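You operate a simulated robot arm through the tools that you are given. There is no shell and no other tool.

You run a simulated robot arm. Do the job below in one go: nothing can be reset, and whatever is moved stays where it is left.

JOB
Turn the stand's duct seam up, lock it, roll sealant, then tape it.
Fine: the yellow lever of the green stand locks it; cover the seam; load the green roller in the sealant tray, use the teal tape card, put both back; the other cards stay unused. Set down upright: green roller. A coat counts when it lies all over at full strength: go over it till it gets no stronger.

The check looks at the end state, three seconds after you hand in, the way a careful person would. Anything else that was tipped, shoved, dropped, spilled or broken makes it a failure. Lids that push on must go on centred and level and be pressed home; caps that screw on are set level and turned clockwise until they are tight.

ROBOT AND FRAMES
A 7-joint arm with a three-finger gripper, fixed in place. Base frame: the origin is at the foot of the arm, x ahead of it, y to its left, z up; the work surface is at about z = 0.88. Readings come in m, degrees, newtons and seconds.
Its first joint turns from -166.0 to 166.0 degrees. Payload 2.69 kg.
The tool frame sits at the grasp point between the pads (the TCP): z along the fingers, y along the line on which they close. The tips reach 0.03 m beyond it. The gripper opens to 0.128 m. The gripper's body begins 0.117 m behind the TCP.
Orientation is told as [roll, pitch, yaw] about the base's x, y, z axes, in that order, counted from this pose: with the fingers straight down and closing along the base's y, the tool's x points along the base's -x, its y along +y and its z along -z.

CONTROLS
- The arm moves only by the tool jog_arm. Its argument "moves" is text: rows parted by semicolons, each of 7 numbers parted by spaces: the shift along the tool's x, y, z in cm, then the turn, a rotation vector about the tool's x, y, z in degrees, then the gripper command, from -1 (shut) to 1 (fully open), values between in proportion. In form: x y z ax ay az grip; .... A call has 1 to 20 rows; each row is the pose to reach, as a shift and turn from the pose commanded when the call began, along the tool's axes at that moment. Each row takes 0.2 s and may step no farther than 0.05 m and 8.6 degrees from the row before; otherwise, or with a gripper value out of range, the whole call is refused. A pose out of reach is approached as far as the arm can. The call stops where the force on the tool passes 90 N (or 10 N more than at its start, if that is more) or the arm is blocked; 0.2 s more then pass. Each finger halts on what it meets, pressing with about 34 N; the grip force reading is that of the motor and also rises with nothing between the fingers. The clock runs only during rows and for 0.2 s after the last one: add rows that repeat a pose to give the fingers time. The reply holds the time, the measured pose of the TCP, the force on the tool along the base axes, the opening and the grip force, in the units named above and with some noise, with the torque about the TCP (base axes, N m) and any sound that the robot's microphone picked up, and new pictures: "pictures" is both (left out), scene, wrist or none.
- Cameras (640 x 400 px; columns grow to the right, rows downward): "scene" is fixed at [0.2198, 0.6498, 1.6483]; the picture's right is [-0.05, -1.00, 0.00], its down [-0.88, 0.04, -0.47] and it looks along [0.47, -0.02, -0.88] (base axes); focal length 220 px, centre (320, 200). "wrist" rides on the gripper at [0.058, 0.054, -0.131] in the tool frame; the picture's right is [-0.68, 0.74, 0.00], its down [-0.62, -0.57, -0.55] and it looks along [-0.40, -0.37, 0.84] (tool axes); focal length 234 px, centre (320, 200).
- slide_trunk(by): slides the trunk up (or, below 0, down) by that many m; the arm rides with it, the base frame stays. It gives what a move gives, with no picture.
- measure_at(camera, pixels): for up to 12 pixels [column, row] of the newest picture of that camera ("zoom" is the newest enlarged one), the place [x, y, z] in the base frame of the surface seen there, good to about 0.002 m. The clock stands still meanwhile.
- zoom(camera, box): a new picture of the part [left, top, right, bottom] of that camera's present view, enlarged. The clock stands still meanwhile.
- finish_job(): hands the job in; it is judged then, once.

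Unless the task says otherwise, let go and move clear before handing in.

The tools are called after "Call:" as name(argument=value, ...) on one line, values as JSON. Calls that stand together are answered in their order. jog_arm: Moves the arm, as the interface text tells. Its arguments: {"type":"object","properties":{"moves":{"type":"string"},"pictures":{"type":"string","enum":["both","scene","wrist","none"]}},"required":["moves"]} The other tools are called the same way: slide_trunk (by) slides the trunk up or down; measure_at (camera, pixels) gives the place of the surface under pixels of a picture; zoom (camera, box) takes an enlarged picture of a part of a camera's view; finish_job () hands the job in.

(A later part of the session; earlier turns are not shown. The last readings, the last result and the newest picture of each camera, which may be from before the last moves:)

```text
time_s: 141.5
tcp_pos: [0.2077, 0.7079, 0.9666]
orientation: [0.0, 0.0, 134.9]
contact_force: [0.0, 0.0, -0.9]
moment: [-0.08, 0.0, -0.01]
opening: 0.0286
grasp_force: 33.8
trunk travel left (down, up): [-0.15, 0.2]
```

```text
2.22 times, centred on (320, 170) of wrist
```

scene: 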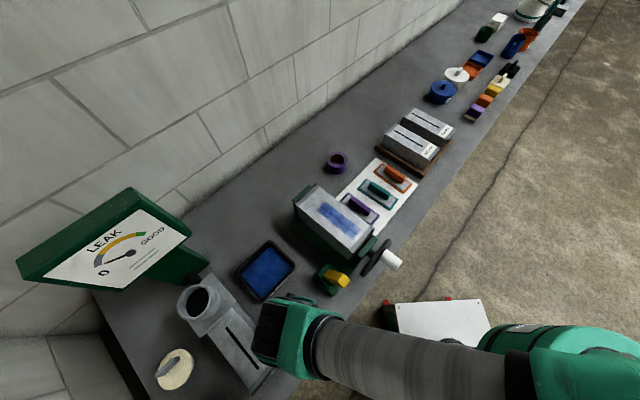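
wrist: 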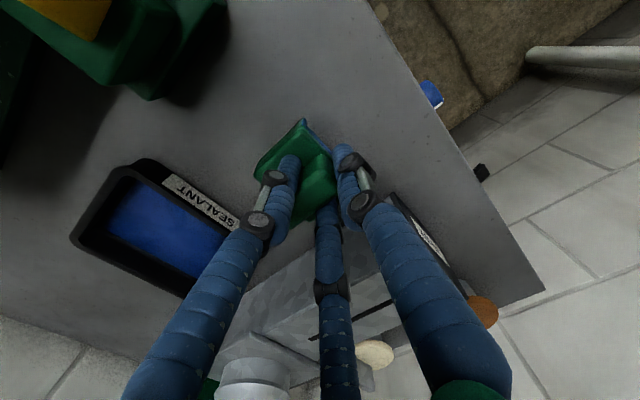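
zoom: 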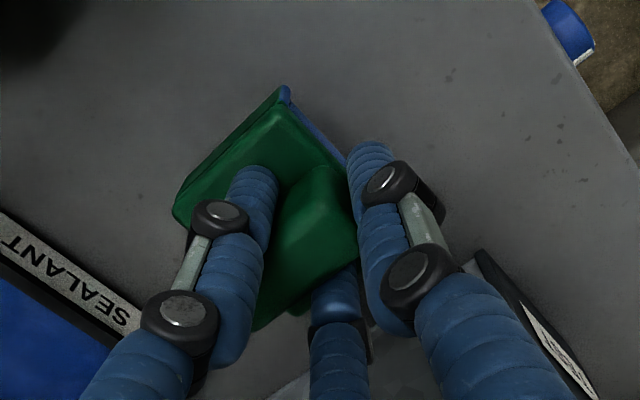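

In position over the original spot. Lowering to contact.

Call:
jog_arm(moves="0 0 1 0 0 0 -1; 0 0 1.6 0 0 0 -1; 0 0 1.9 0 0 0 -1; 0 0 1.9 0 0 0 -1", pictures="none")

```text
time_s: 142.5
tcp_pos: [0.2065, 0.7077, 0.9472]
orientation: [0.0, 0.0, 134.9]
contact_force: [0.1, 0.5, -2.0]
moment: [0.03, 0.0, -0.01]
opening: 0.0283
grasp_force: 33.8
trunk travel left (down, up): [-0.15, 0.2]
```

Call:
jog_arm(moves="0 0 0.1 0 0 0 -1; 0 0 0.2 0 0 0 -1; 0 0 0.2 0 0 0 -1", pictures="none")

```text
time_s: 143.3
tcp_pos: [0.2071, 0.708, 0.9458]
orientation: [0.1, 0.0, 134.9]
contact_force: [0.1, 0.3, -1.8]
moment: [0.0, 0.01, -0.01]
opening: 0.0283
grasp_force: 34.1
trunk travel left (down, up): [-0.15, 0.2]
```

Call:
jog_arm(moves="0 0 0.1 0 0 0 -1; 0 0 0.2 0 0 0 -1; 0 0 0.25 0 0 0 -1; 0 0 0.25 0 0 0 -1", pictures="none")

```text
time_s: 144.3
tcp_pos: [0.2057, 0.7073, 0.9454]
orientation: [-0.2, -0.1, 134.9]
contact_force: [1.2, -4.4, 20.8]
moment: [0.06, -0.27, -0.07]
opening: 0.0282
grasp_force: 33.1
trunk travel left (down, up): [-0.15, 0.2]
```

Contact (21 N). I'll relieve slightly, open, and rise.

Call:
jog_arm(moves="0 0 -0.1 0 0 0 -1; 0 0 -0.12 0 0 0 -0.5; 0 0 -0.12 0 0 0 -0.2; 0 0 -0.12 0 0 0 0.1; 0 0 -0.12 0 0 0 0.1; 0 0 -2 0 0 0 0.1; 0 0 -5 0 0 0 0.1; 0 0 -9 0 0 0 0.1; 0 0 -13 0 0 0 0.1; 0 0 -13 0 0 0 0.1", pictures="both")

Call:
zoom(camera="wrist", box=[220, 100, 420, 260])

```text
time_s: 146.5
tcp_pos: [0.2052, 0.708, 1.0751]
orientation: [0.1, -0.1, 134.9]
contact_force: [-0.7, 0.4, 0.7]
moment: [0.05, 0.0, 0.01]
opening: 0.0702
grasp_force: 0.0
trunk travel left (down, up): [-0.15, 0.2]
```

scene: 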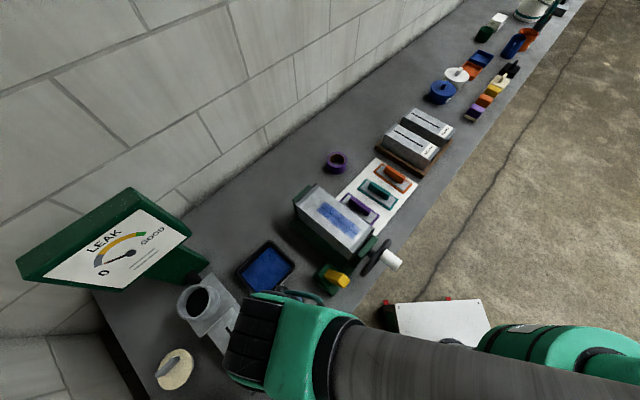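
wrist: 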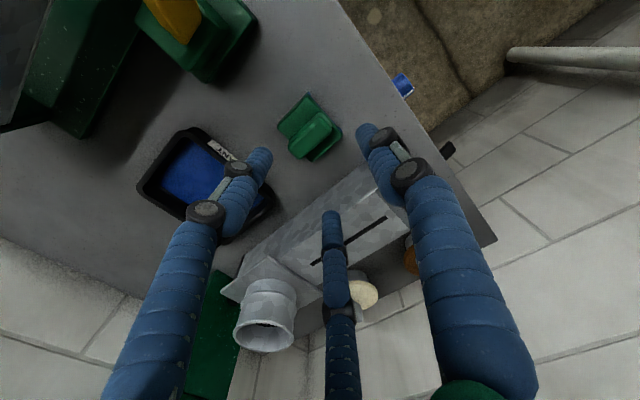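

```text
2.50 times, centred on (320, 180) of wrist
```

zoom: 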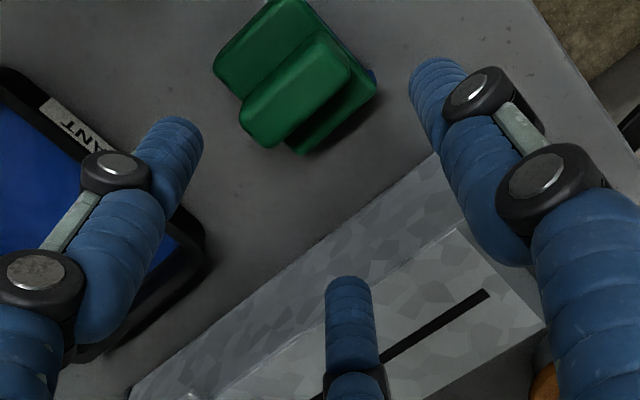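

The roller stands upright at its spot. Now I'll measure the teal card.

Call:
measure_at(camera="zoom", pixels=[[300, 90], [270, 20], [230, 70], [365, 90], [300, 145]])

Call:
zoom(camera="scene", box=[340, 155, 420, 225])

Call:
measure_at(camera="zoom", pixels=[[200, 165], [155, 215], [370, 345], [405, 290], [225, 182], [330, 240], [325, 270], [230, 205], [280, 215], [190, 200], [300, 280], [350, 310]])

```text
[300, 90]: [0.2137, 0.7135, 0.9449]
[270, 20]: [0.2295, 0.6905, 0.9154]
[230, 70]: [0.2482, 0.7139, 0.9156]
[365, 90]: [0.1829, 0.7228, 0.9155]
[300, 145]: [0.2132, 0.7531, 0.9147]
```

```text
5.71 times, centred on (380, 190) of scene
```

zoom: 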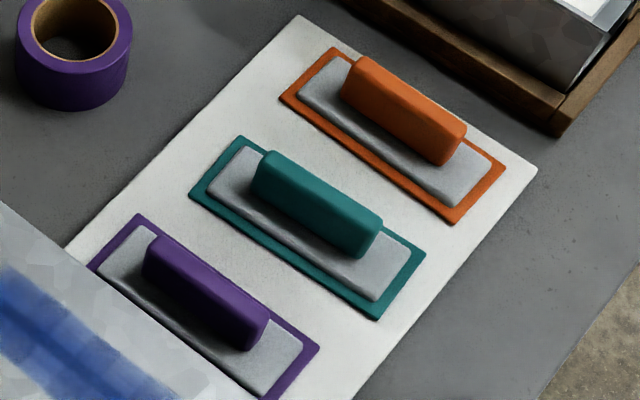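

```text
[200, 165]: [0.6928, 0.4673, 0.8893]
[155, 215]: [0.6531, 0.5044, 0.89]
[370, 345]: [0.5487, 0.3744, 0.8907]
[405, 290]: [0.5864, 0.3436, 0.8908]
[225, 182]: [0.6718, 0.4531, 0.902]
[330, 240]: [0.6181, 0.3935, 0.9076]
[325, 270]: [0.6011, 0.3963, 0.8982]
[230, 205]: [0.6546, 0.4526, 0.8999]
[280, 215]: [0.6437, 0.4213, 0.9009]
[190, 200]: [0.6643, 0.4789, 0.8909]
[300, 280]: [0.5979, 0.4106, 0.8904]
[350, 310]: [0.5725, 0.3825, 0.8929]
```

The teal outline seems to be the holder outline with a grey plate and teal handle on it. I'll measure these exactly.

Call:
measure_at(camera="zoom", pixels=[[240, 140], [193, 194], [375, 316], [422, 256], [245, 150], [212, 190], [370, 298], [405, 245], [268, 155], [255, 185], [355, 255], [378, 222]])

Call:
measure_at(camera="zoom", pixels=[[262, 160], [315, 195], [350, 245], [300, 210], [230, 240], [430, 230], [225, 175], [390, 250], [330, 265], [265, 200], [360, 240], [275, 165]])

```text
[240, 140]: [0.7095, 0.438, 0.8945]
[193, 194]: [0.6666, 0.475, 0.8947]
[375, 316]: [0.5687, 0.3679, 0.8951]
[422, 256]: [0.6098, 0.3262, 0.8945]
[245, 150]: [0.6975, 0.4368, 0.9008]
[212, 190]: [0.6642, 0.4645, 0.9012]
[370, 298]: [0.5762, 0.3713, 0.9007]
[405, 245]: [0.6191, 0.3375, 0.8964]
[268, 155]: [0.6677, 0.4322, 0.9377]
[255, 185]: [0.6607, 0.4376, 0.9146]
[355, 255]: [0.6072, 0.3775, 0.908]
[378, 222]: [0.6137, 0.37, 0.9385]
```

```text
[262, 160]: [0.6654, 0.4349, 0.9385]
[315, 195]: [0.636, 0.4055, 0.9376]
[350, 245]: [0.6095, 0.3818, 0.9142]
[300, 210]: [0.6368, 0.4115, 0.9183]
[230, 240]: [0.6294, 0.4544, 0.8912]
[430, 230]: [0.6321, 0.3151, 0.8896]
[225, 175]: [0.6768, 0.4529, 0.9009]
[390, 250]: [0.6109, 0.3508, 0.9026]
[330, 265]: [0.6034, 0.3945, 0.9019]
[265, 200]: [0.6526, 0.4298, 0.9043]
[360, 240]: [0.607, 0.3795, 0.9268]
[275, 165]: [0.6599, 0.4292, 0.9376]
```

Card centre ≈(0.6385,0.4016), axis at ~47.9°, handle along it (top z 0.938, plate 0.901, bottom 0.8905). I'll travel there above the stand, rotating to yaw ~48°.

Call:
jog_arm(moves="2.5 -0.4 -4 0 0 5 0.3; 5 -0.8 -8 0 0 10 0.3; 7.5 -1.2 -11.5 0 0 16 0.3; 11.5 -1.9 -12 0 0 22 0.3; 15.5 -2.6 -12 0 0 28 0.3; 19.5 -3.3 -12 0 0 34 0.3; 23.5 -4 -12 0 0 40 0.3; 27.5 -4.7 -12 0 0 46 0.3; 31.5 -5.4 -12 0 0 52 0.3; 35.5 -6.1 -12 0 0 58 0.3; 39.5 -6.8 -12 0 0 64 0.3; 43.5 -7.5 -12 0 0 70 0.3; 47.5 -8.2 -12 0 0 77 0.3; 51 -8.8 -12 0 0 83 0.3; 52.5 -9 -12 0 0 87 0.3; 52.5 -9 -12 0 0 87 0.3", pictures="both")

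Call:
zoom(camera="wrist", box=[180, 60, 460, 260])

```text
time_s: 149.9
tcp_pos: [0.641, 0.3978, 1.1945]
orientation: [0.0, -0.1, 47.8]
contact_force: [0.3, 0.1, 0.3]
moment: [0.01, 0.01, 0.02]
opening: 0.0831
grasp_force: 0.0
trunk travel left (down, up): [-0.15, 0.2]
```

scene: 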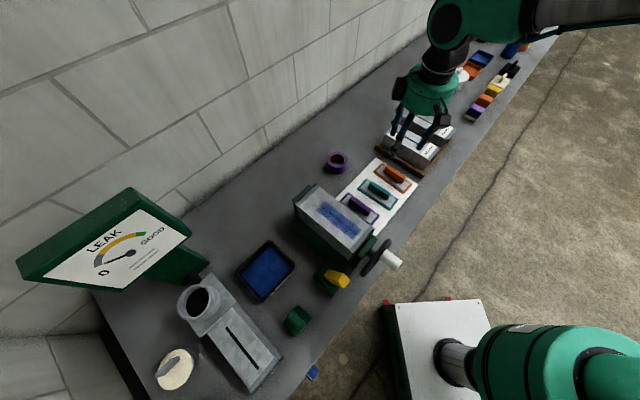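
wrist: 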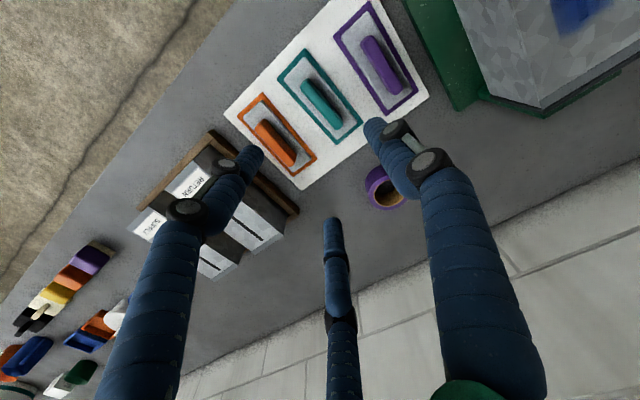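

```text
2.00 times, centred on (320, 160) of wrist
```

zoom: 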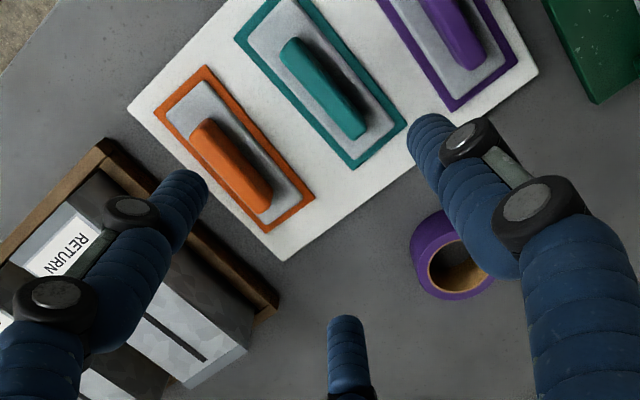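

A clear top view of the teal card at (325,100). I'll measure its handle and plate from here.

Call:
zoom(camera="wrist", box=[260, 30, 400, 150])

Call:
measure_at(camera="zoom", pixels=[[190, 92], [225, 90], [315, 235], [345, 230], [265, 165], [200, 55], [95, 105], [390, 240], [290, 340], [250, 200], [280, 110], [330, 255]])

```text
3.33 times, centred on (330, 90) of wrist
```

zoom: 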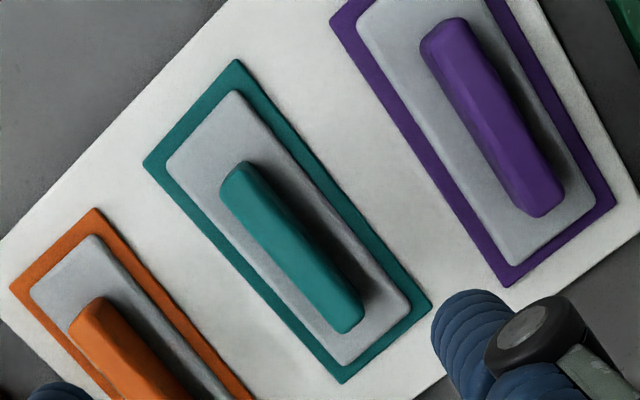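

```text
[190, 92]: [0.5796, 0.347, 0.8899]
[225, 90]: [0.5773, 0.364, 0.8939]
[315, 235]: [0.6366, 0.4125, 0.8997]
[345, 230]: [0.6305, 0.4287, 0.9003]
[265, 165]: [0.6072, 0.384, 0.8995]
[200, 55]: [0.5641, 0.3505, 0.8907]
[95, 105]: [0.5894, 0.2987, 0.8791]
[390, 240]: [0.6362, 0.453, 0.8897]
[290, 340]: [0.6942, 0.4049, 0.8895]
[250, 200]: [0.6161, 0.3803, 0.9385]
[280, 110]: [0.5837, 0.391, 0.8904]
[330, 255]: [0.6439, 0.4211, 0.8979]
```

Call:
measure_at(camera="zoom", pixels=[[235, 62], [146, 163], [342, 380], [428, 308], [224, 188], [248, 168], [340, 328], [360, 308], [270, 210], [290, 240], [310, 290], [290, 270]])

Call:
measure_at(camera="zoom", pixels=[[232, 95], [170, 165], [340, 360], [405, 300], [235, 180], [350, 318], [262, 235], [290, 225], [310, 250], [285, 275], [500, 140], [440, 30]])

```text
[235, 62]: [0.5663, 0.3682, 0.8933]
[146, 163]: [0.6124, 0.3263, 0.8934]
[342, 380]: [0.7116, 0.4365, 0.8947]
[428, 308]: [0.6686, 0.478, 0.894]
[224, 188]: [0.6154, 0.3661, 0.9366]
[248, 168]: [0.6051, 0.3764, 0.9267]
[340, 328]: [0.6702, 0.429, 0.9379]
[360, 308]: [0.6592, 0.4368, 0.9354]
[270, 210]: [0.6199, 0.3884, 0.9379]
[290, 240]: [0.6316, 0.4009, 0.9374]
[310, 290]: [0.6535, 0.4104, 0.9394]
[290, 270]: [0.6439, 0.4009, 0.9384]
```

```text
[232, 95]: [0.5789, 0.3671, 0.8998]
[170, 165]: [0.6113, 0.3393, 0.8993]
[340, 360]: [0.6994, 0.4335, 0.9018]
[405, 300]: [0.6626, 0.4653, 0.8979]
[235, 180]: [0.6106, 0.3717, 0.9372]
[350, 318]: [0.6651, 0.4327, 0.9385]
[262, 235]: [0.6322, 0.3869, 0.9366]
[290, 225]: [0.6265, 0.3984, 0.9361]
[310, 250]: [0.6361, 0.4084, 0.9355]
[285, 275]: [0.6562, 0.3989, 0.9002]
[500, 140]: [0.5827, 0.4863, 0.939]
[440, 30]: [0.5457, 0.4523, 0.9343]
```

The card: centre (0.6397,0.4022), axis 47.6°, matching my yaw of 47.8°. I'll offset ~7 mm for the three-finger geometry and descend to just above.

Call:
jog_arm(moves="-0.25 -0.28 4 0 0 0 0.1; -0.25 -0.28 8 0 0 0 0.1; -0.25 -0.28 12 0 0 0 0.1; -0.25 -0.28 16 0 0 0 0.1; -0.25 -0.28 19 0 0 0 0.1; -0.25 -0.28 19 0 0 0 0.1", pictures="wrist")

Call:
zoom(camera="wrist", box=[220, 80, 440, 260])

```text
time_s: 151.3
tcp_pos: [0.6441, 0.3981, 1.0037]
orientation: [0.1, 0.0, 48.0]
contact_force: [0.6, 0.7, -0.9]
moment: [-0.03, 0.01, -0.01]
opening: 0.0701
grasp_force: 0.1
trunk travel left (down, up): [-0.15, 0.2]
```

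wrist: 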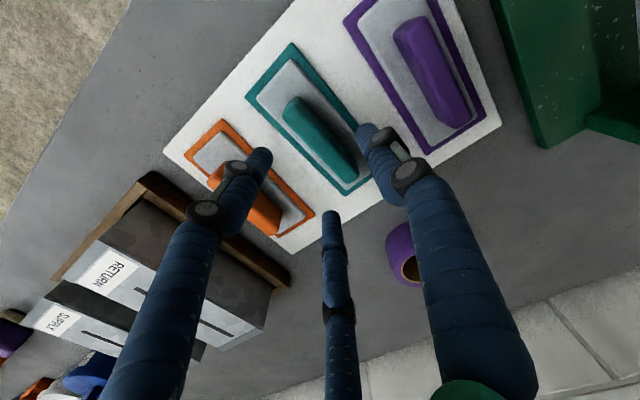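

```text
2.22 times, centred on (330, 170) of wrist
```

zoom: 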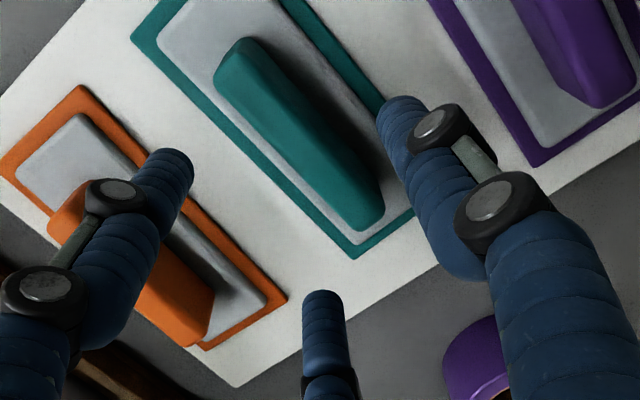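

Alignment looks right. Descending to z≈0.936 and closing.

Call:
jog_arm(moves="0 0 2.5 0 0 0 0.1; 0 0 5 0 0 0 0.1; 0 0 6.7 0 0 0 0.1; 0 0 6.7 0 0 0 0.1; 0 0 6.7 0 0 0 -0.2", pictures="wrist")

Call:
zoom(camera="wrist", box=[220, 80, 440, 260])

```text
time_s: 152.5
tcp_pos: [0.6447, 0.3991, 0.9356]
orientation: [0.1, 0.0, 47.8]
contact_force: [-0.6, 0.5, 0.0]
moment: [0.02, -0.02, 0.01]
opening: 0.0517
grasp_force: 0.1
trunk travel left (down, up): [-0.15, 0.2]
```

wrist: 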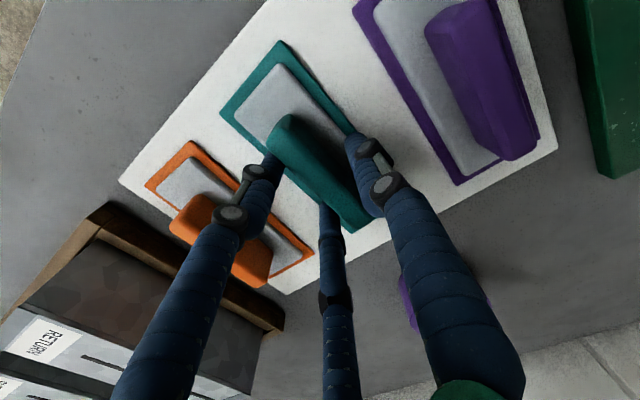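

```text
2.22 times, centred on (330, 170) of wrist
```

zoom: 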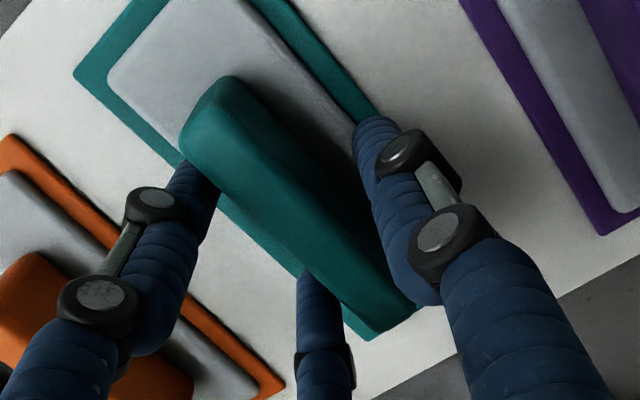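

Fingers straddle the handle evenly. Closing gradually.

Call:
jog_arm(moves="0 0 0 0 0 0 -0.35; 0 0 0 0 0 0 -0.45; 0 0 0 0 0 0 -0.6; 0 0 0 0 0 0 -1; 0 0 0 0 0 0 -1; 0 0 0 0 0 0 -1", pictures="wrist")

Call:
zoom(camera="wrist", box=[220, 80, 440, 260])

```text
time_s: 153.9
tcp_pos: [0.6457, 0.3987, 0.9343]
orientation: [0.0, -0.1, 47.9]
contact_force: [0.1, -0.6, 0.1]
moment: [0.04, 0.03, -0.03]
opening: 0.0277
grasp_force: 34.2
trunk travel left (down, up): [-0.15, 0.2]
```

wrist: 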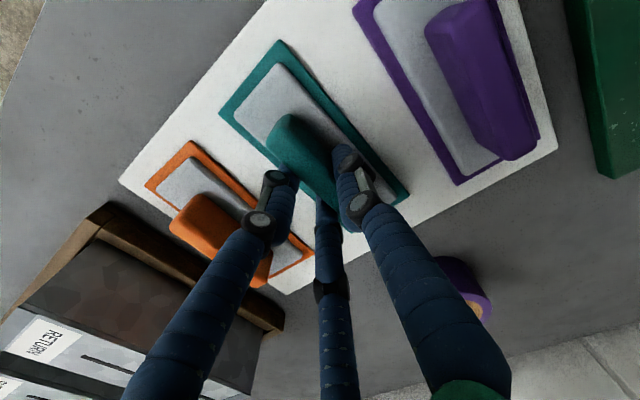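

```text
2.22 times, centred on (330, 170) of wrist
```

zoom: 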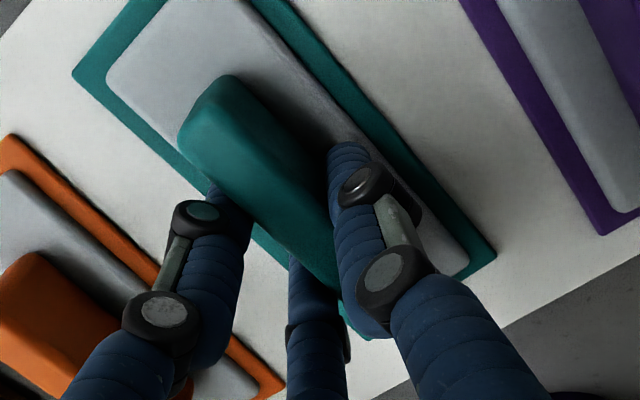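

Gripped (opening 0.0277, 34 N). Lifting slowly to check what comes up.

Call:
jog_arm(moves="0 0 -0.7 0 0 0 -1; 0 0 -2 0 0 0 -1; 0 0 -4 0 0 0 -1; 0 0 -4 0 0 0 -1", pictures="both")

Call:
zoom(camera="wrist", box=[180, 10, 440, 250])

Call:
zoom(camera="scene", box=[330, 150, 430, 230])

```text
time_s: 154.9
tcp_pos: [0.6437, 0.3991, 0.9761]
orientation: [0.0, 0.0, 47.9]
contact_force: [-0.4, -0.3, 0.0]
moment: [-0.03, 0.01, 0.0]
opening: 0.0271
grasp_force: 33.7
trunk travel left (down, up): [-0.15, 0.2]
```

scene: 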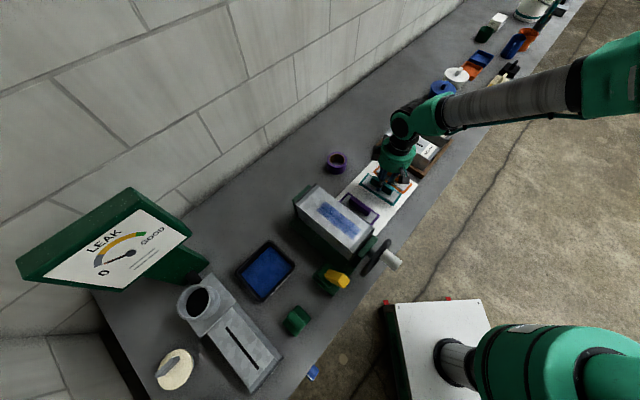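
wrist: 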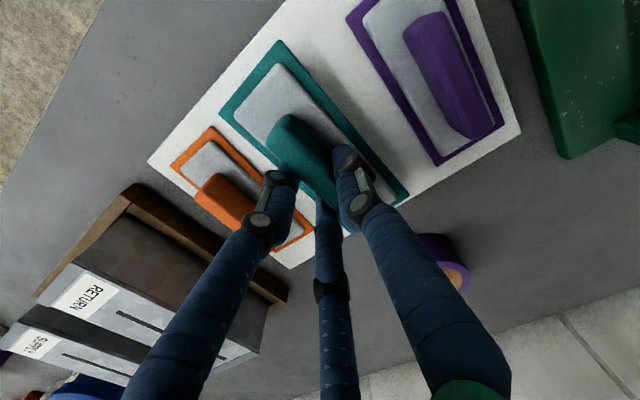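

```text
1.67 times, centred on (310, 130) of wrist
```

zoom: 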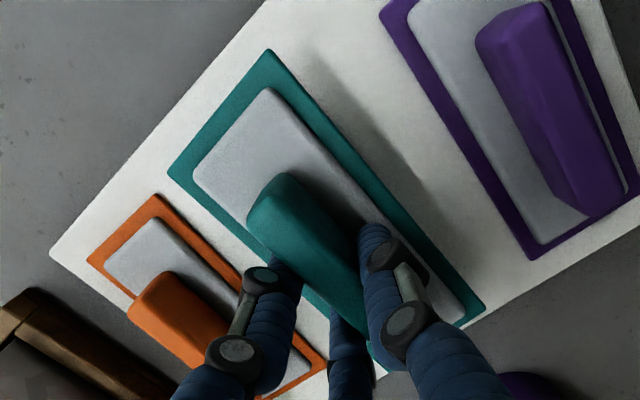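

```text
5.00 times, centred on (380, 190) of scene
```

zoom: 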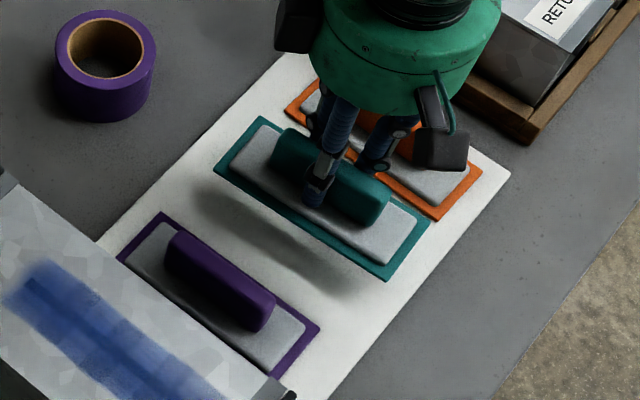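

The whole card comes up with the teal layer; nothing stays on the mat. I'll measure the held card's corners relative to the TCP.

Call:
measure_at(camera="zoom", pixels=[[260, 119], [216, 168], [386, 278], [428, 222], [240, 145], [400, 250]])

Call:
zoom(camera="wrist", box=[180, 10, 440, 250])

Call:
measure_at(camera="zoom", pixels=[[270, 53], [172, 172], [481, 308], [320, 110], [400, 210], [225, 110], [200, 175], [265, 93]])

```text
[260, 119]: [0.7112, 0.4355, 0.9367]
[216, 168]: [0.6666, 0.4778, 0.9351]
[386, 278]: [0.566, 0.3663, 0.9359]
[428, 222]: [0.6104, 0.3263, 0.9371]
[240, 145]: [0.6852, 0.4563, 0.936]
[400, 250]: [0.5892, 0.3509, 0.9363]
```

```text
1.67 times, centred on (310, 130) of wrist
```

zoom: 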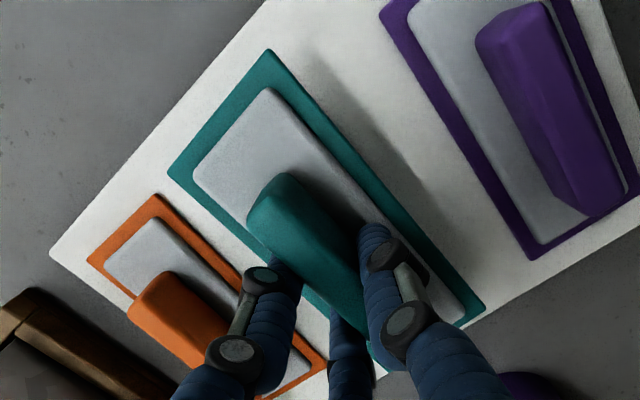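

```text
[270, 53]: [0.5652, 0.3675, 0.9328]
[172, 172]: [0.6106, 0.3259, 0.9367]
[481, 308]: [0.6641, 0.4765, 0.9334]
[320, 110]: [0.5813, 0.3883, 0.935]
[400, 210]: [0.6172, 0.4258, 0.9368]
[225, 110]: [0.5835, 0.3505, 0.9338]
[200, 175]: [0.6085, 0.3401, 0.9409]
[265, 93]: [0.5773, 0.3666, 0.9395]
```

Card centre is offset (-1.7 mm along, +5.5 mm across) from the TCP. Now re-measuring the seam tips for exact placement.

Call:
zoom(camera="scene", box=[315, 185, 375, 245])

Call:
measure_at(camera="zoom", pixels=[[170, 148], [182, 155], [385, 318], [396, 326], [280, 235], [165, 135], [410, 330], [190, 105], [130, 165], [430, 300], [380, 365], [150, 15]])

```text
6.67 times, centred on (345, 215) of scene
```

zoom: 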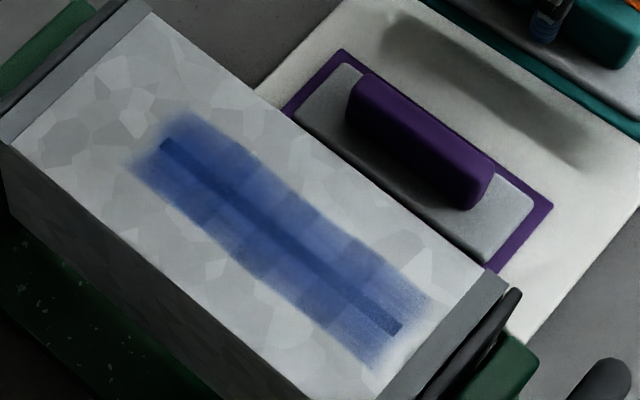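

```text
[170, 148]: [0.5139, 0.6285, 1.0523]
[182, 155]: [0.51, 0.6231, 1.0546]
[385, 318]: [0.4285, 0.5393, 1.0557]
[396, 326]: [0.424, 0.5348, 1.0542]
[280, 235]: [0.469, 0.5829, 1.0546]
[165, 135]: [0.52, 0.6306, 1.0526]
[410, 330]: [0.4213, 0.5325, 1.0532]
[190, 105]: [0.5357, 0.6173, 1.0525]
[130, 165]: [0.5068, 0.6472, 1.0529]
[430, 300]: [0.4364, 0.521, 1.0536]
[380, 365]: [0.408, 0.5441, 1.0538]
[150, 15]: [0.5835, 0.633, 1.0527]
```

Seam centre ≈(0.4686,0.5815), axis ~45.5°. Lifting the card and carrying it over the seam, stopping above.

Call:
jog_arm(moves="0 0 -4.5 0 0 0 -1; 0 0 -9 0 0 0 -1; 0 0 -13.5 0 0 0 -1; 0 0 -17.5 0 0 0 -1; -0.3 4.2 -17.5 0 0 0.4 -1; -0.6 8.4 -17.5 0 0 0.8 -1; -1 12.6 -17.5 0 0 1.2 -1; -1.3 16.8 -17.5 0 0 1.6 -1; -1.6 21 -17.5 0 0 2.1 -1; -1.93 24.67 -17.5 0 0 2.1 -1; -1.93 24.67 -15.5 0 0 2.1 -1; -1.93 24.67 -15.5 0 0 2.1 -1", pictures="both")

Call:
zoom(camera="scene", box=[280, 165, 400, 285])

Call:
measure_at(camera="zoom", pixels=[[232, 110], [238, 120], [330, 210], [400, 190], [380, 230]])

```text
time_s: 157.5
tcp_pos: [0.476, 0.5793, 1.1313]
orientation: [0.0, 0.0, 45.8]
contact_force: [0.5, -0.5, -0.8]
moment: [-0.04, 0.0, -0.01]
opening: 0.0272
grasp_force: 34.1
trunk travel left (down, up): [-0.15, 0.2]
```

scene: 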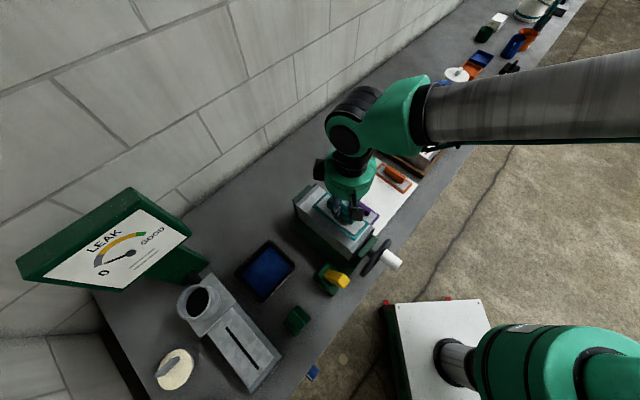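
wrist: 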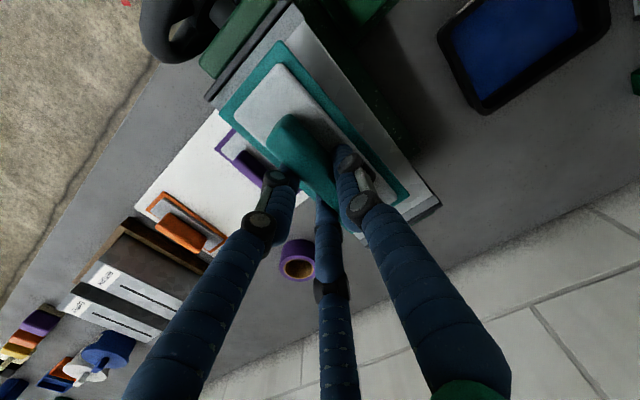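

```text
3.33 times, centred on (340, 225) of scene
```

zoom: 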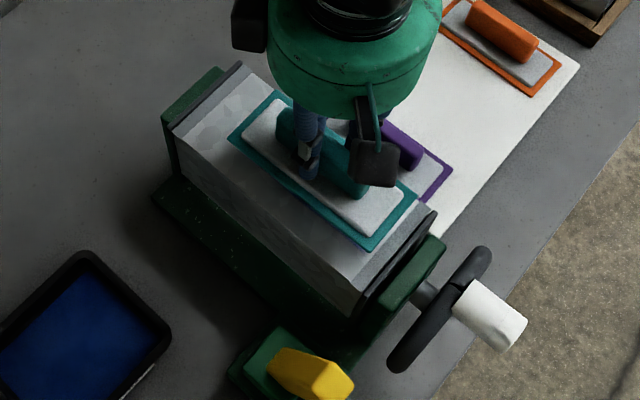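

```text
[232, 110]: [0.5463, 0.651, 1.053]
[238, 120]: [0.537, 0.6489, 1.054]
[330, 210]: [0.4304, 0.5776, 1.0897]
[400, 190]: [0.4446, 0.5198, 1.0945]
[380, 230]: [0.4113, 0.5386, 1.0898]
```

The card hovers over the seam. I'll measure its corners to check centring before pressing.

Call:
measure_at(camera="zoom", pixels=[[230, 134], [370, 249], [415, 200], [272, 95], [250, 150], [300, 192], [350, 233], [395, 222], [235, 130]])

Call:
measure_at(camera="wrist", pixels=[[277, 44], [222, 108], [408, 195], [250, 75], [310, 80], [350, 127], [380, 163]])

```text
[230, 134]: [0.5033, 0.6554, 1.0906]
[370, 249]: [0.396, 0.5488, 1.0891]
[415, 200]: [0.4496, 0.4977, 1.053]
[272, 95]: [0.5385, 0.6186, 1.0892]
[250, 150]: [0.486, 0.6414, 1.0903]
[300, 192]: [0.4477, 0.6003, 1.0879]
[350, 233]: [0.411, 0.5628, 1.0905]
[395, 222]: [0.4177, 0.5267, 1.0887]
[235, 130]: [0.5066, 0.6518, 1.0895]
```

```text
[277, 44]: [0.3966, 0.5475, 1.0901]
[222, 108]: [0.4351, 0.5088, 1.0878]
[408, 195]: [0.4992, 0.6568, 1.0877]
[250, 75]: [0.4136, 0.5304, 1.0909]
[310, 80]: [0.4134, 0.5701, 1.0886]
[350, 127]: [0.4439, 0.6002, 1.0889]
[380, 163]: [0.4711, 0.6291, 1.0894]
```

The card is centred within ~1.5 mm across and symmetric along (u 0.668–0.818 vs seam 0.675–0.810). Small correction, then lowering to contact.

Call:
jog_arm(moves="0 -0.15 1 0 0 0 -1; 0 -0.15 2 0 0 0 -1; 0 -0.15 2.7 0 0 0 -1; 0 -0.15 3.0 0 0 0 -1; 0 -0.15 3.2 0 0 0 -1; 0 -0.15 3.2 0 0 0 -1", pictures="none")

```text
time_s: 158.9
tcp_pos: [0.4745, 0.5791, 1.0991]
orientation: [0.0, 0.0, 45.8]
contact_force: [-0.2, -1.3, -1.0]
moment: [-0.02, -0.01, 0.02]
opening: 0.0272
grasp_force: 34.1
trunk travel left (down, up): [-0.15, 0.2]
```

Call:
jog_arm(moves="0 0 0.1 0 0 0 -1; 0 0 0.2 0 0 0 -1; 0 0 0.3 0 0 0 -1; 0 0 0.3 0 0 0 -1", pictures="none")

```text
time_s: 159.9
tcp_pos: [0.4743, 0.578, 1.0976]
orientation: [0.0, -0.1, 45.9]
contact_force: [-0.2, 0.5, 10.9]
moment: [-0.28, 0.39, 0.01]
opening: 0.027
grasp_force: 34.1
trunk travel left (down, up): [-0.15, 0.2]
```

Contact at 11 N. Pressing more firmly and holding.

Call:
jog_arm(moves="0 0 0.1 0 0 0 -1; 0 0 0.2 0 0 0 -1; 0 0 0.3 0 0 0 -1; 0 0 0.3 0 0 0 -1; 0 0 0.3 0 0 0 -1; 0 0 0.3 0 0 0 -1", pictures="both")

Call:
zoom(camera="scene", box=[280, 165, 400, 285])

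```text
time_s: 161.3
tcp_pos: [0.4748, 0.5781, 1.0966]
orientation: [0.0, -0.2, 45.8]
contact_force: [-0.7, 2.0, 40.5]
moment: [0.32, 0.2, -0.01]
opening: 0.0274
grasp_force: 33.5
trunk travel left (down, up): [-0.15, 0.2]
```

scene: 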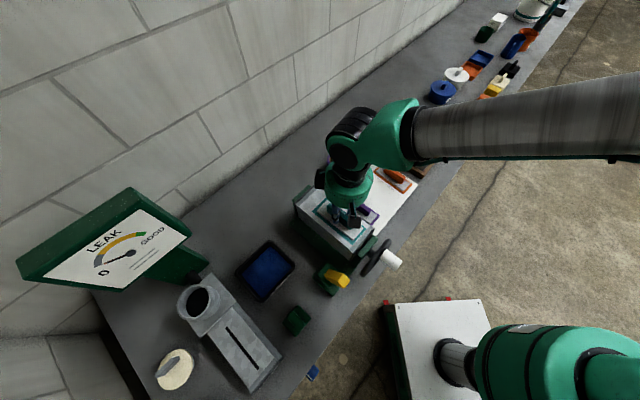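
wrist: 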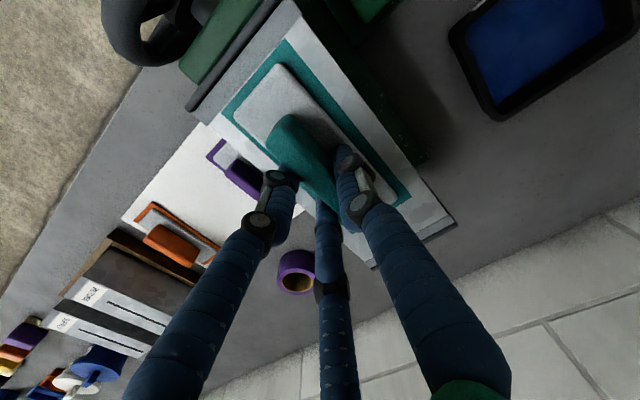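

```text
3.33 times, centred on (340, 225) of scene
```

zoom: 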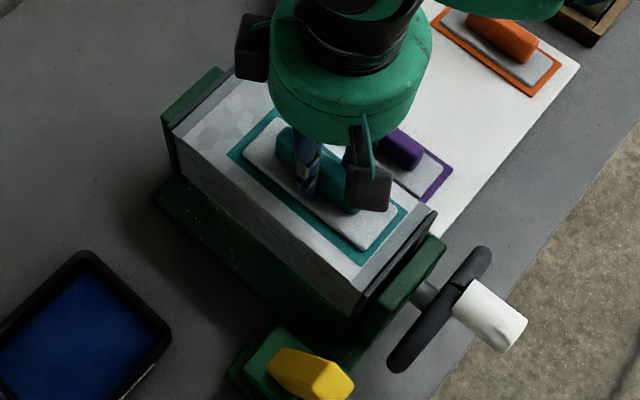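

Pressed at 40 N with the card flat on the seam. Now lifting straight up to see if the tape transferred.

Call:
jog_arm(moves="0 0 -0.6 0 0 0 -1; 0 0 -1.5 0 0 0 -1; 0 0 -3 0 0 0 -1; 0 0 -5 0 0 0 -1; 0 0 -5 0 0 0 -1", pictures="both")

Call:
zoom(camera="scene", box=[280, 165, 400, 285])

```text
time_s: 162.5
tcp_pos: [0.4749, 0.5767, 1.1418]
orientation: [0.0, 0.0, 45.8]
contact_force: [0.1, 0.3, -0.1]
moment: [0.02, -0.01, 0.01]
opening: 0.0274
grasp_force: 34.2
trunk travel left (down, up): [-0.15, 0.2]
```

scene: 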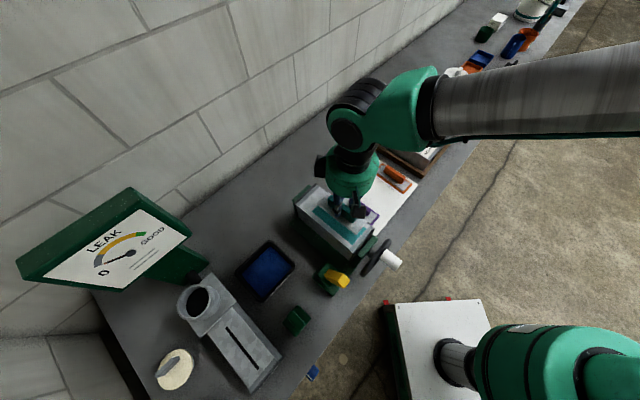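
wrist: 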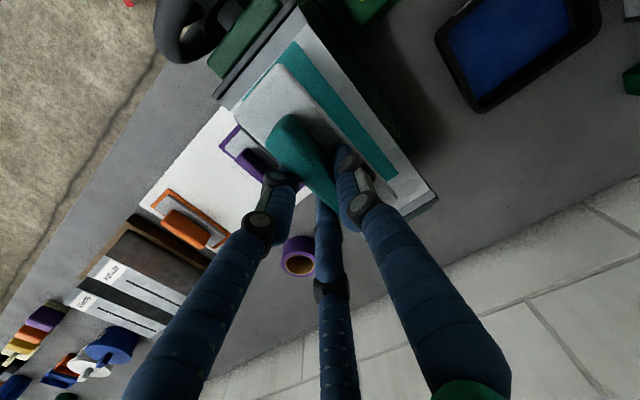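

```text
3.33 times, centred on (340, 225) of scene
```

zoom: 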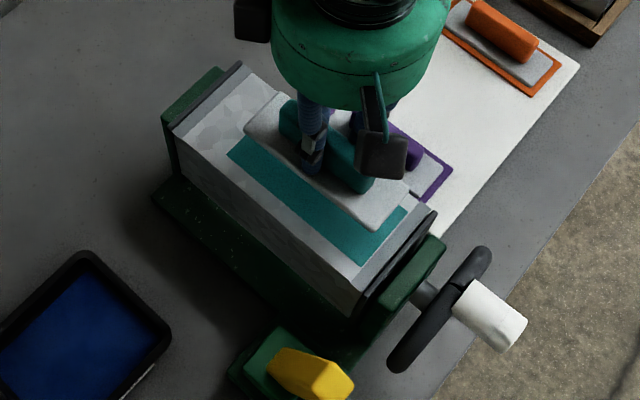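

The teal tape stays on the seam and the grey card comes away clean. Returning the card to its place on the mat.

Call:
jog_arm(moves="0 0 -1.5 0 0 0 -1; 0.15 -4.1 -1.5 0 0 -0.4 -1; 0.3 -8.2 -1.5 0 0 -0.8 -1; 0.45 -12.3 -1.5 0 0 -1.2 -1; 0.6 -16.4 -1.5 0 0 -1.6 -1; 0.8 -20.5 -1.5 0 0 -2.1 -1; 0.93 -24.58 -1.5 0 0 -2.1 -1; 0.93 -24.58 3 0 0 -2.1 -1; 0.93 -24.58 7.5 0 0 -2.1 -1; 0.93 -24.58 12 0 0 -2.1 -1; 0.93 -24.58 16.5 0 0 -2.1 -1; 0.93 -24.58 18.5 0 0 -2.1 -1; 0.93 -24.58 18.5 0 0 -2.1 -1", pictures="both")

Call:
zoom(camera="scene", box=[280, 165, 400, 285])

Call:
zoom(camera="scene", box=[340, 155, 420, 225])

Call:
measure_at(camera="zoom", pixels=[[240, 145], [212, 190], [370, 298], [405, 245], [205, 165], [190, 200]])

```text
time_s: 165.3
tcp_pos: [0.6437, 0.3993, 0.9567]
orientation: [0.0, 0.1, 47.9]
contact_force: [0.8, 0.2, -0.9]
moment: [0.0, 0.0, -0.01]
opening: 0.0269
grasp_force: 34.3
trunk travel left (down, up): [-0.15, 0.2]
```

scene: 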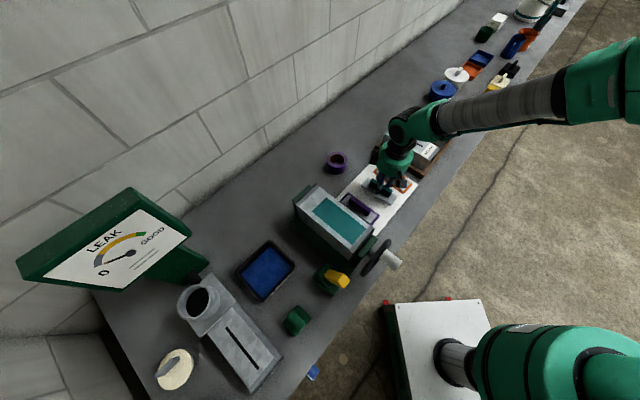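
wrist: 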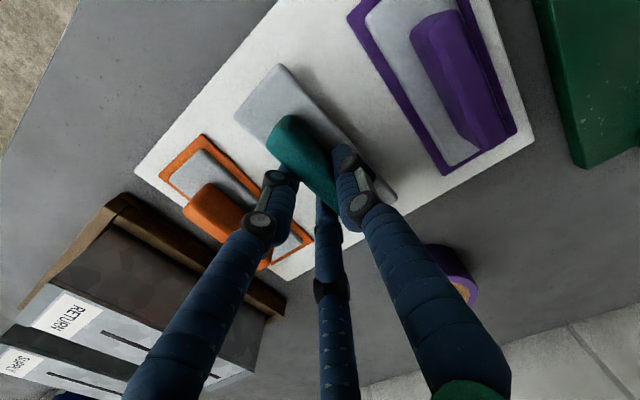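

```text
3.33 times, centred on (340, 225) of scene
```

zoom: 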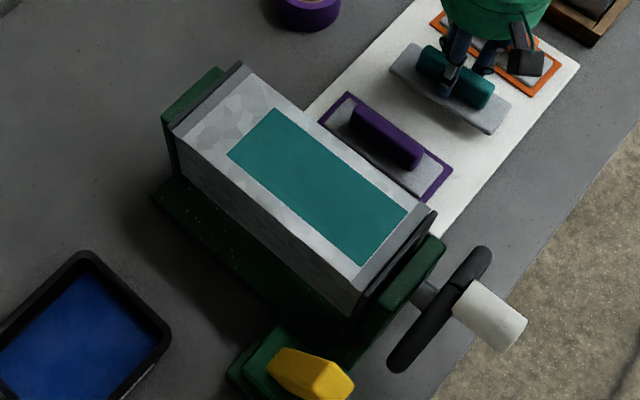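

```text
5.71 times, centred on (380, 190) of scene
```

zoom: 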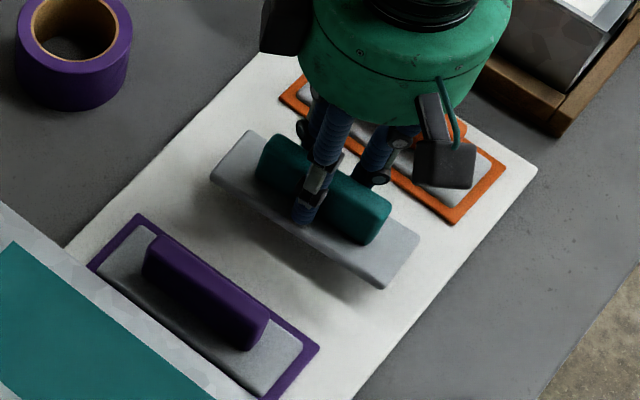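

```text
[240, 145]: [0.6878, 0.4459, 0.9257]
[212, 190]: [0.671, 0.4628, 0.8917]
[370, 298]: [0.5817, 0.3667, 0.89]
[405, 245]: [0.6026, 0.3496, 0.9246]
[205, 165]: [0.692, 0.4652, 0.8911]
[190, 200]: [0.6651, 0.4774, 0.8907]
```

The tape fully covers the coated seam. Lowering the card to the mat.

Call:
jog_arm(moves="0 0 1.2 0 0 0 -1; 0 0 2.2 0 0 0 -1; 0 0 2.6 0 0 0 -1; 0 0 2.6 0 0 0 -1", pictures="none")

```text
time_s: 166.3
tcp_pos: [0.6429, 0.4009, 0.9336]
orientation: [-0.2, -0.3, 47.9]
contact_force: [-4.1, -1.3, 24.6]
moment: [-0.42, 0.83, -0.02]
opening: 0.0273
grasp_force: 34.0
trunk travel left (down, up): [-0.15, 0.2]
```

Contact at 25 N, with the -u end touching first (slight tilt). I'll check the picture before relieving and releasing.

Call:
jog_arm(moves="0 0 -0.1 0 0 0 -1; 0 0 -0.1 0 0 0 -1", pictures="both")

Call:
zoom(camera="scene", box=[340, 155, 420, 225])

Call:
measure_at(camera="zoom", pixels=[[240, 155], [215, 195], [370, 295], [405, 250], [225, 190], [390, 280]])

```text
time_s: 166.9
tcp_pos: [0.644, 0.4011, 0.9342]
orientation: [-0.1, -0.1, 47.9]
contact_force: [-4.0, 5.7, 25.1]
moment: [0.31, 0.26, -0.02]
opening: 0.0273
grasp_force: 34.1
trunk travel left (down, up): [-0.15, 0.2]
```

scene: 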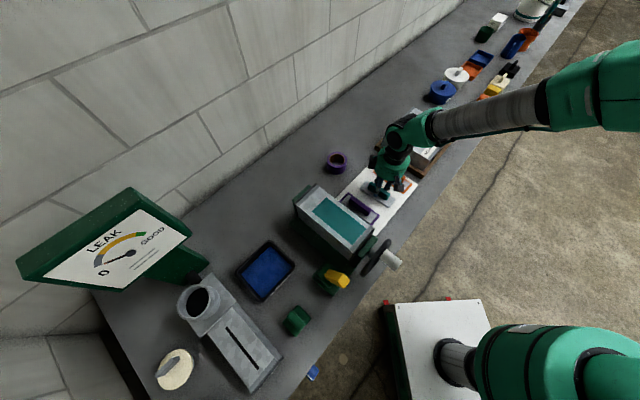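
wrist: 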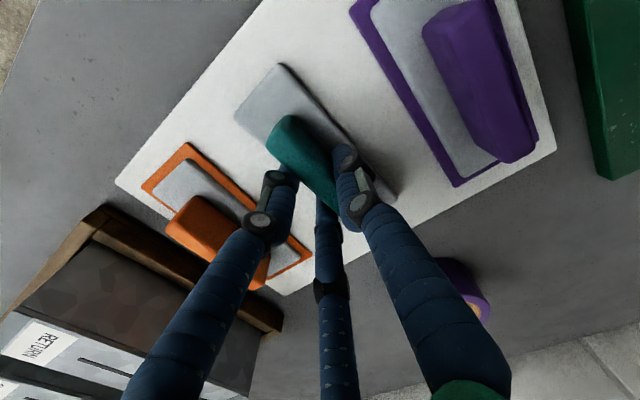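

```text
5.71 times, centred on (380, 190) of scene
```

zoom: 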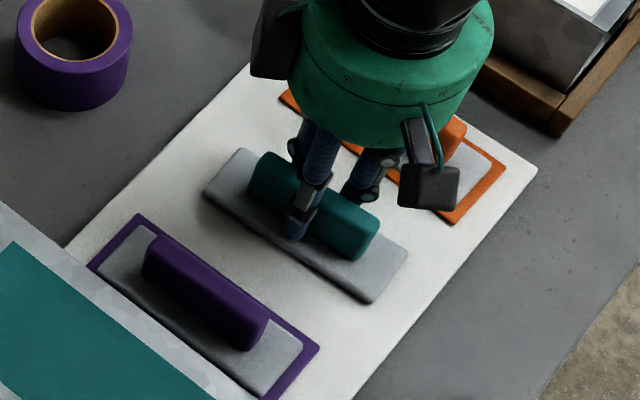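

```text
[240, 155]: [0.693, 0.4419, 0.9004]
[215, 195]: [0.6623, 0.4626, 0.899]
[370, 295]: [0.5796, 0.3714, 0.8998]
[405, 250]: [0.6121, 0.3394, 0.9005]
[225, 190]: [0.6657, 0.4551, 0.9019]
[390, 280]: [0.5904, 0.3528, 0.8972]
```

The card is flat on the mat (plate top z≈0.900, same as at the start). Relieving and releasing.

Call:
jog_arm(moves="0 0 -0.15 0 0 0 -1; 0 0 -0.2 0 0 0 -0.5; 0 0 -0.2 0 0 0 -0.3; 0 0 -0.2 0 0 0 0; 0 0 -0.2 0 0 0 0.1; 0 0 -0.2 0 0 0 0.1; 0 0 -3 0 0 0 0.1; 0 0 -7 0 0 0 0.1; 0 0 -11 0 0 0 0.1; 0 0 -15 0 0 0 0.1; 0 0 -19.5 0 0 0 0.1; 0 0 -24 0 0 0 0.1; 0 0 -24 0 0 0 0.1", pictures="both")

Call:
zoom(camera="wrist", box=[180, 0, 460, 200])

Call:
zoom(camera="scene", box=[280, 155, 420, 305])

```text
time_s: 169.7
tcp_pos: [0.641, 0.4004, 1.1777]
orientation: [0.0, 0.0, 47.9]
contact_force: [-0.1, 0.0, -0.9]
moment: [0.05, -0.06, 0.01]
opening: 0.0704
grasp_force: 0.1
trunk travel left (down, up): [-0.15, 0.2]
```

scene: 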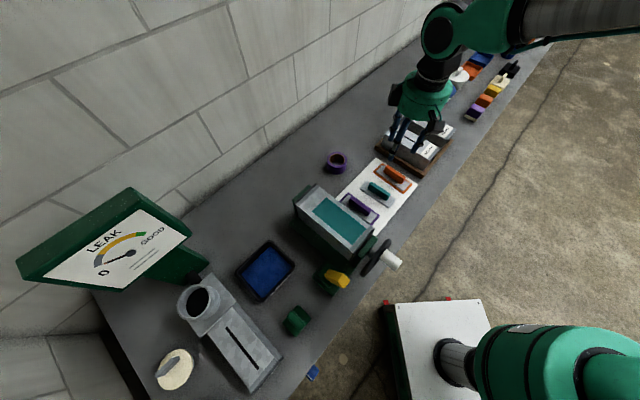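
wrist: 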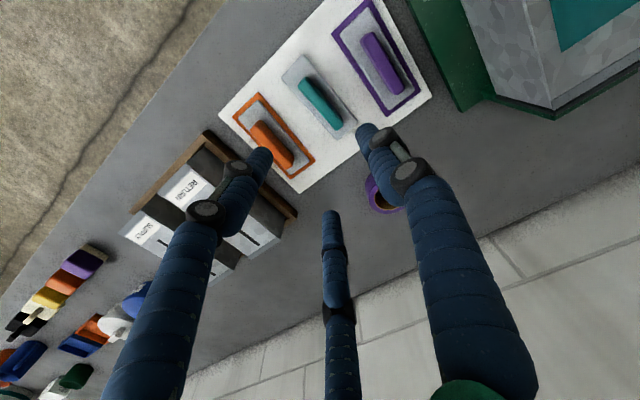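

```text
2.00 times, centred on (320, 100) of wrist
```

zoom: 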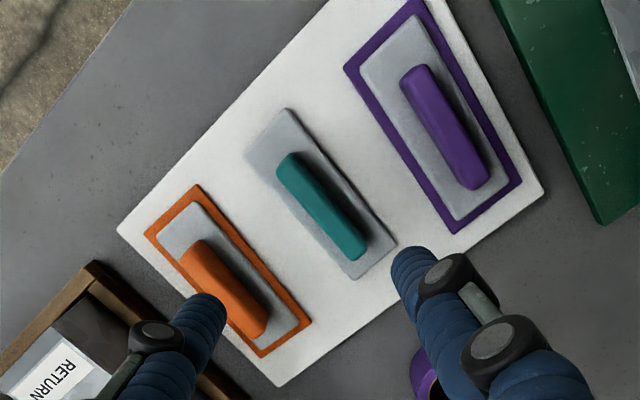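

```text
2.67 times, centred on (350, 230) of scene
```

zoom: 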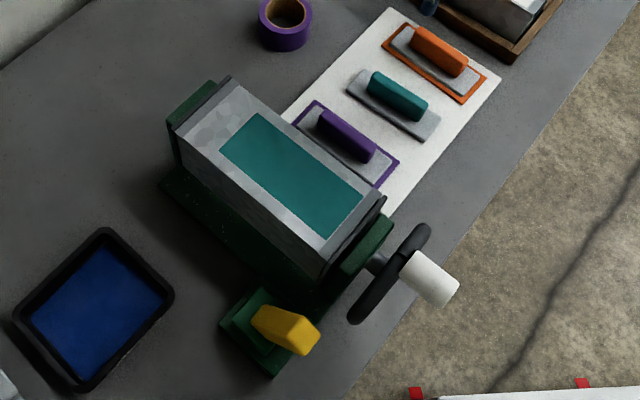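

Everything is in place: tape on the seam, card and roller put back. A last check of duct level, lever lean, and roller uprightness.

Call:
measure_at(camera="zoom", pixels=[[205, 125], [255, 90], [255, 115], [225, 150], [325, 235], [360, 200], [290, 170], [320, 250], [270, 315], [285, 322], [305, 325], [300, 345]])

Call:
zoom(camera="scene", box=[240, 280, 350, 350])

Call:
measure_at(camera="zoom", pixels=[[320, 170], [375, 225], [310, 310], [265, 250], [320, 235]])

```text
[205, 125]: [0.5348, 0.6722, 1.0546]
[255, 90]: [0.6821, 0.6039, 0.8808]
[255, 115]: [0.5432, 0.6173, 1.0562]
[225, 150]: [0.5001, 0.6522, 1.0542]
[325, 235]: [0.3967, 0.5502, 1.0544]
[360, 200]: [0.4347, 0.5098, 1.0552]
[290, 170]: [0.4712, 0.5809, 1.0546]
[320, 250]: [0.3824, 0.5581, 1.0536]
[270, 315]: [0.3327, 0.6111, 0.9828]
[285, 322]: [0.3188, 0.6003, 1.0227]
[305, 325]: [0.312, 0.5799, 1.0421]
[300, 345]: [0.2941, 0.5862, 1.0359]
```

```text
5.71 times, centred on (295, 315) of scene
```

zoom: 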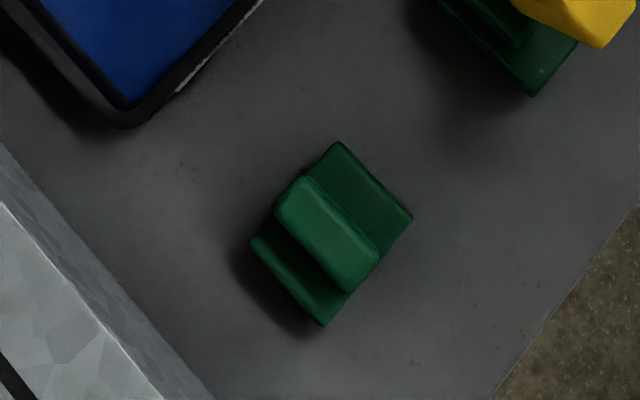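

```text
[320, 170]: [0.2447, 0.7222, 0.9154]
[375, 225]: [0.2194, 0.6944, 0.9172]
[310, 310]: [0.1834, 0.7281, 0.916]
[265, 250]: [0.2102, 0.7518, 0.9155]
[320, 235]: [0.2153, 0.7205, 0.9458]
```

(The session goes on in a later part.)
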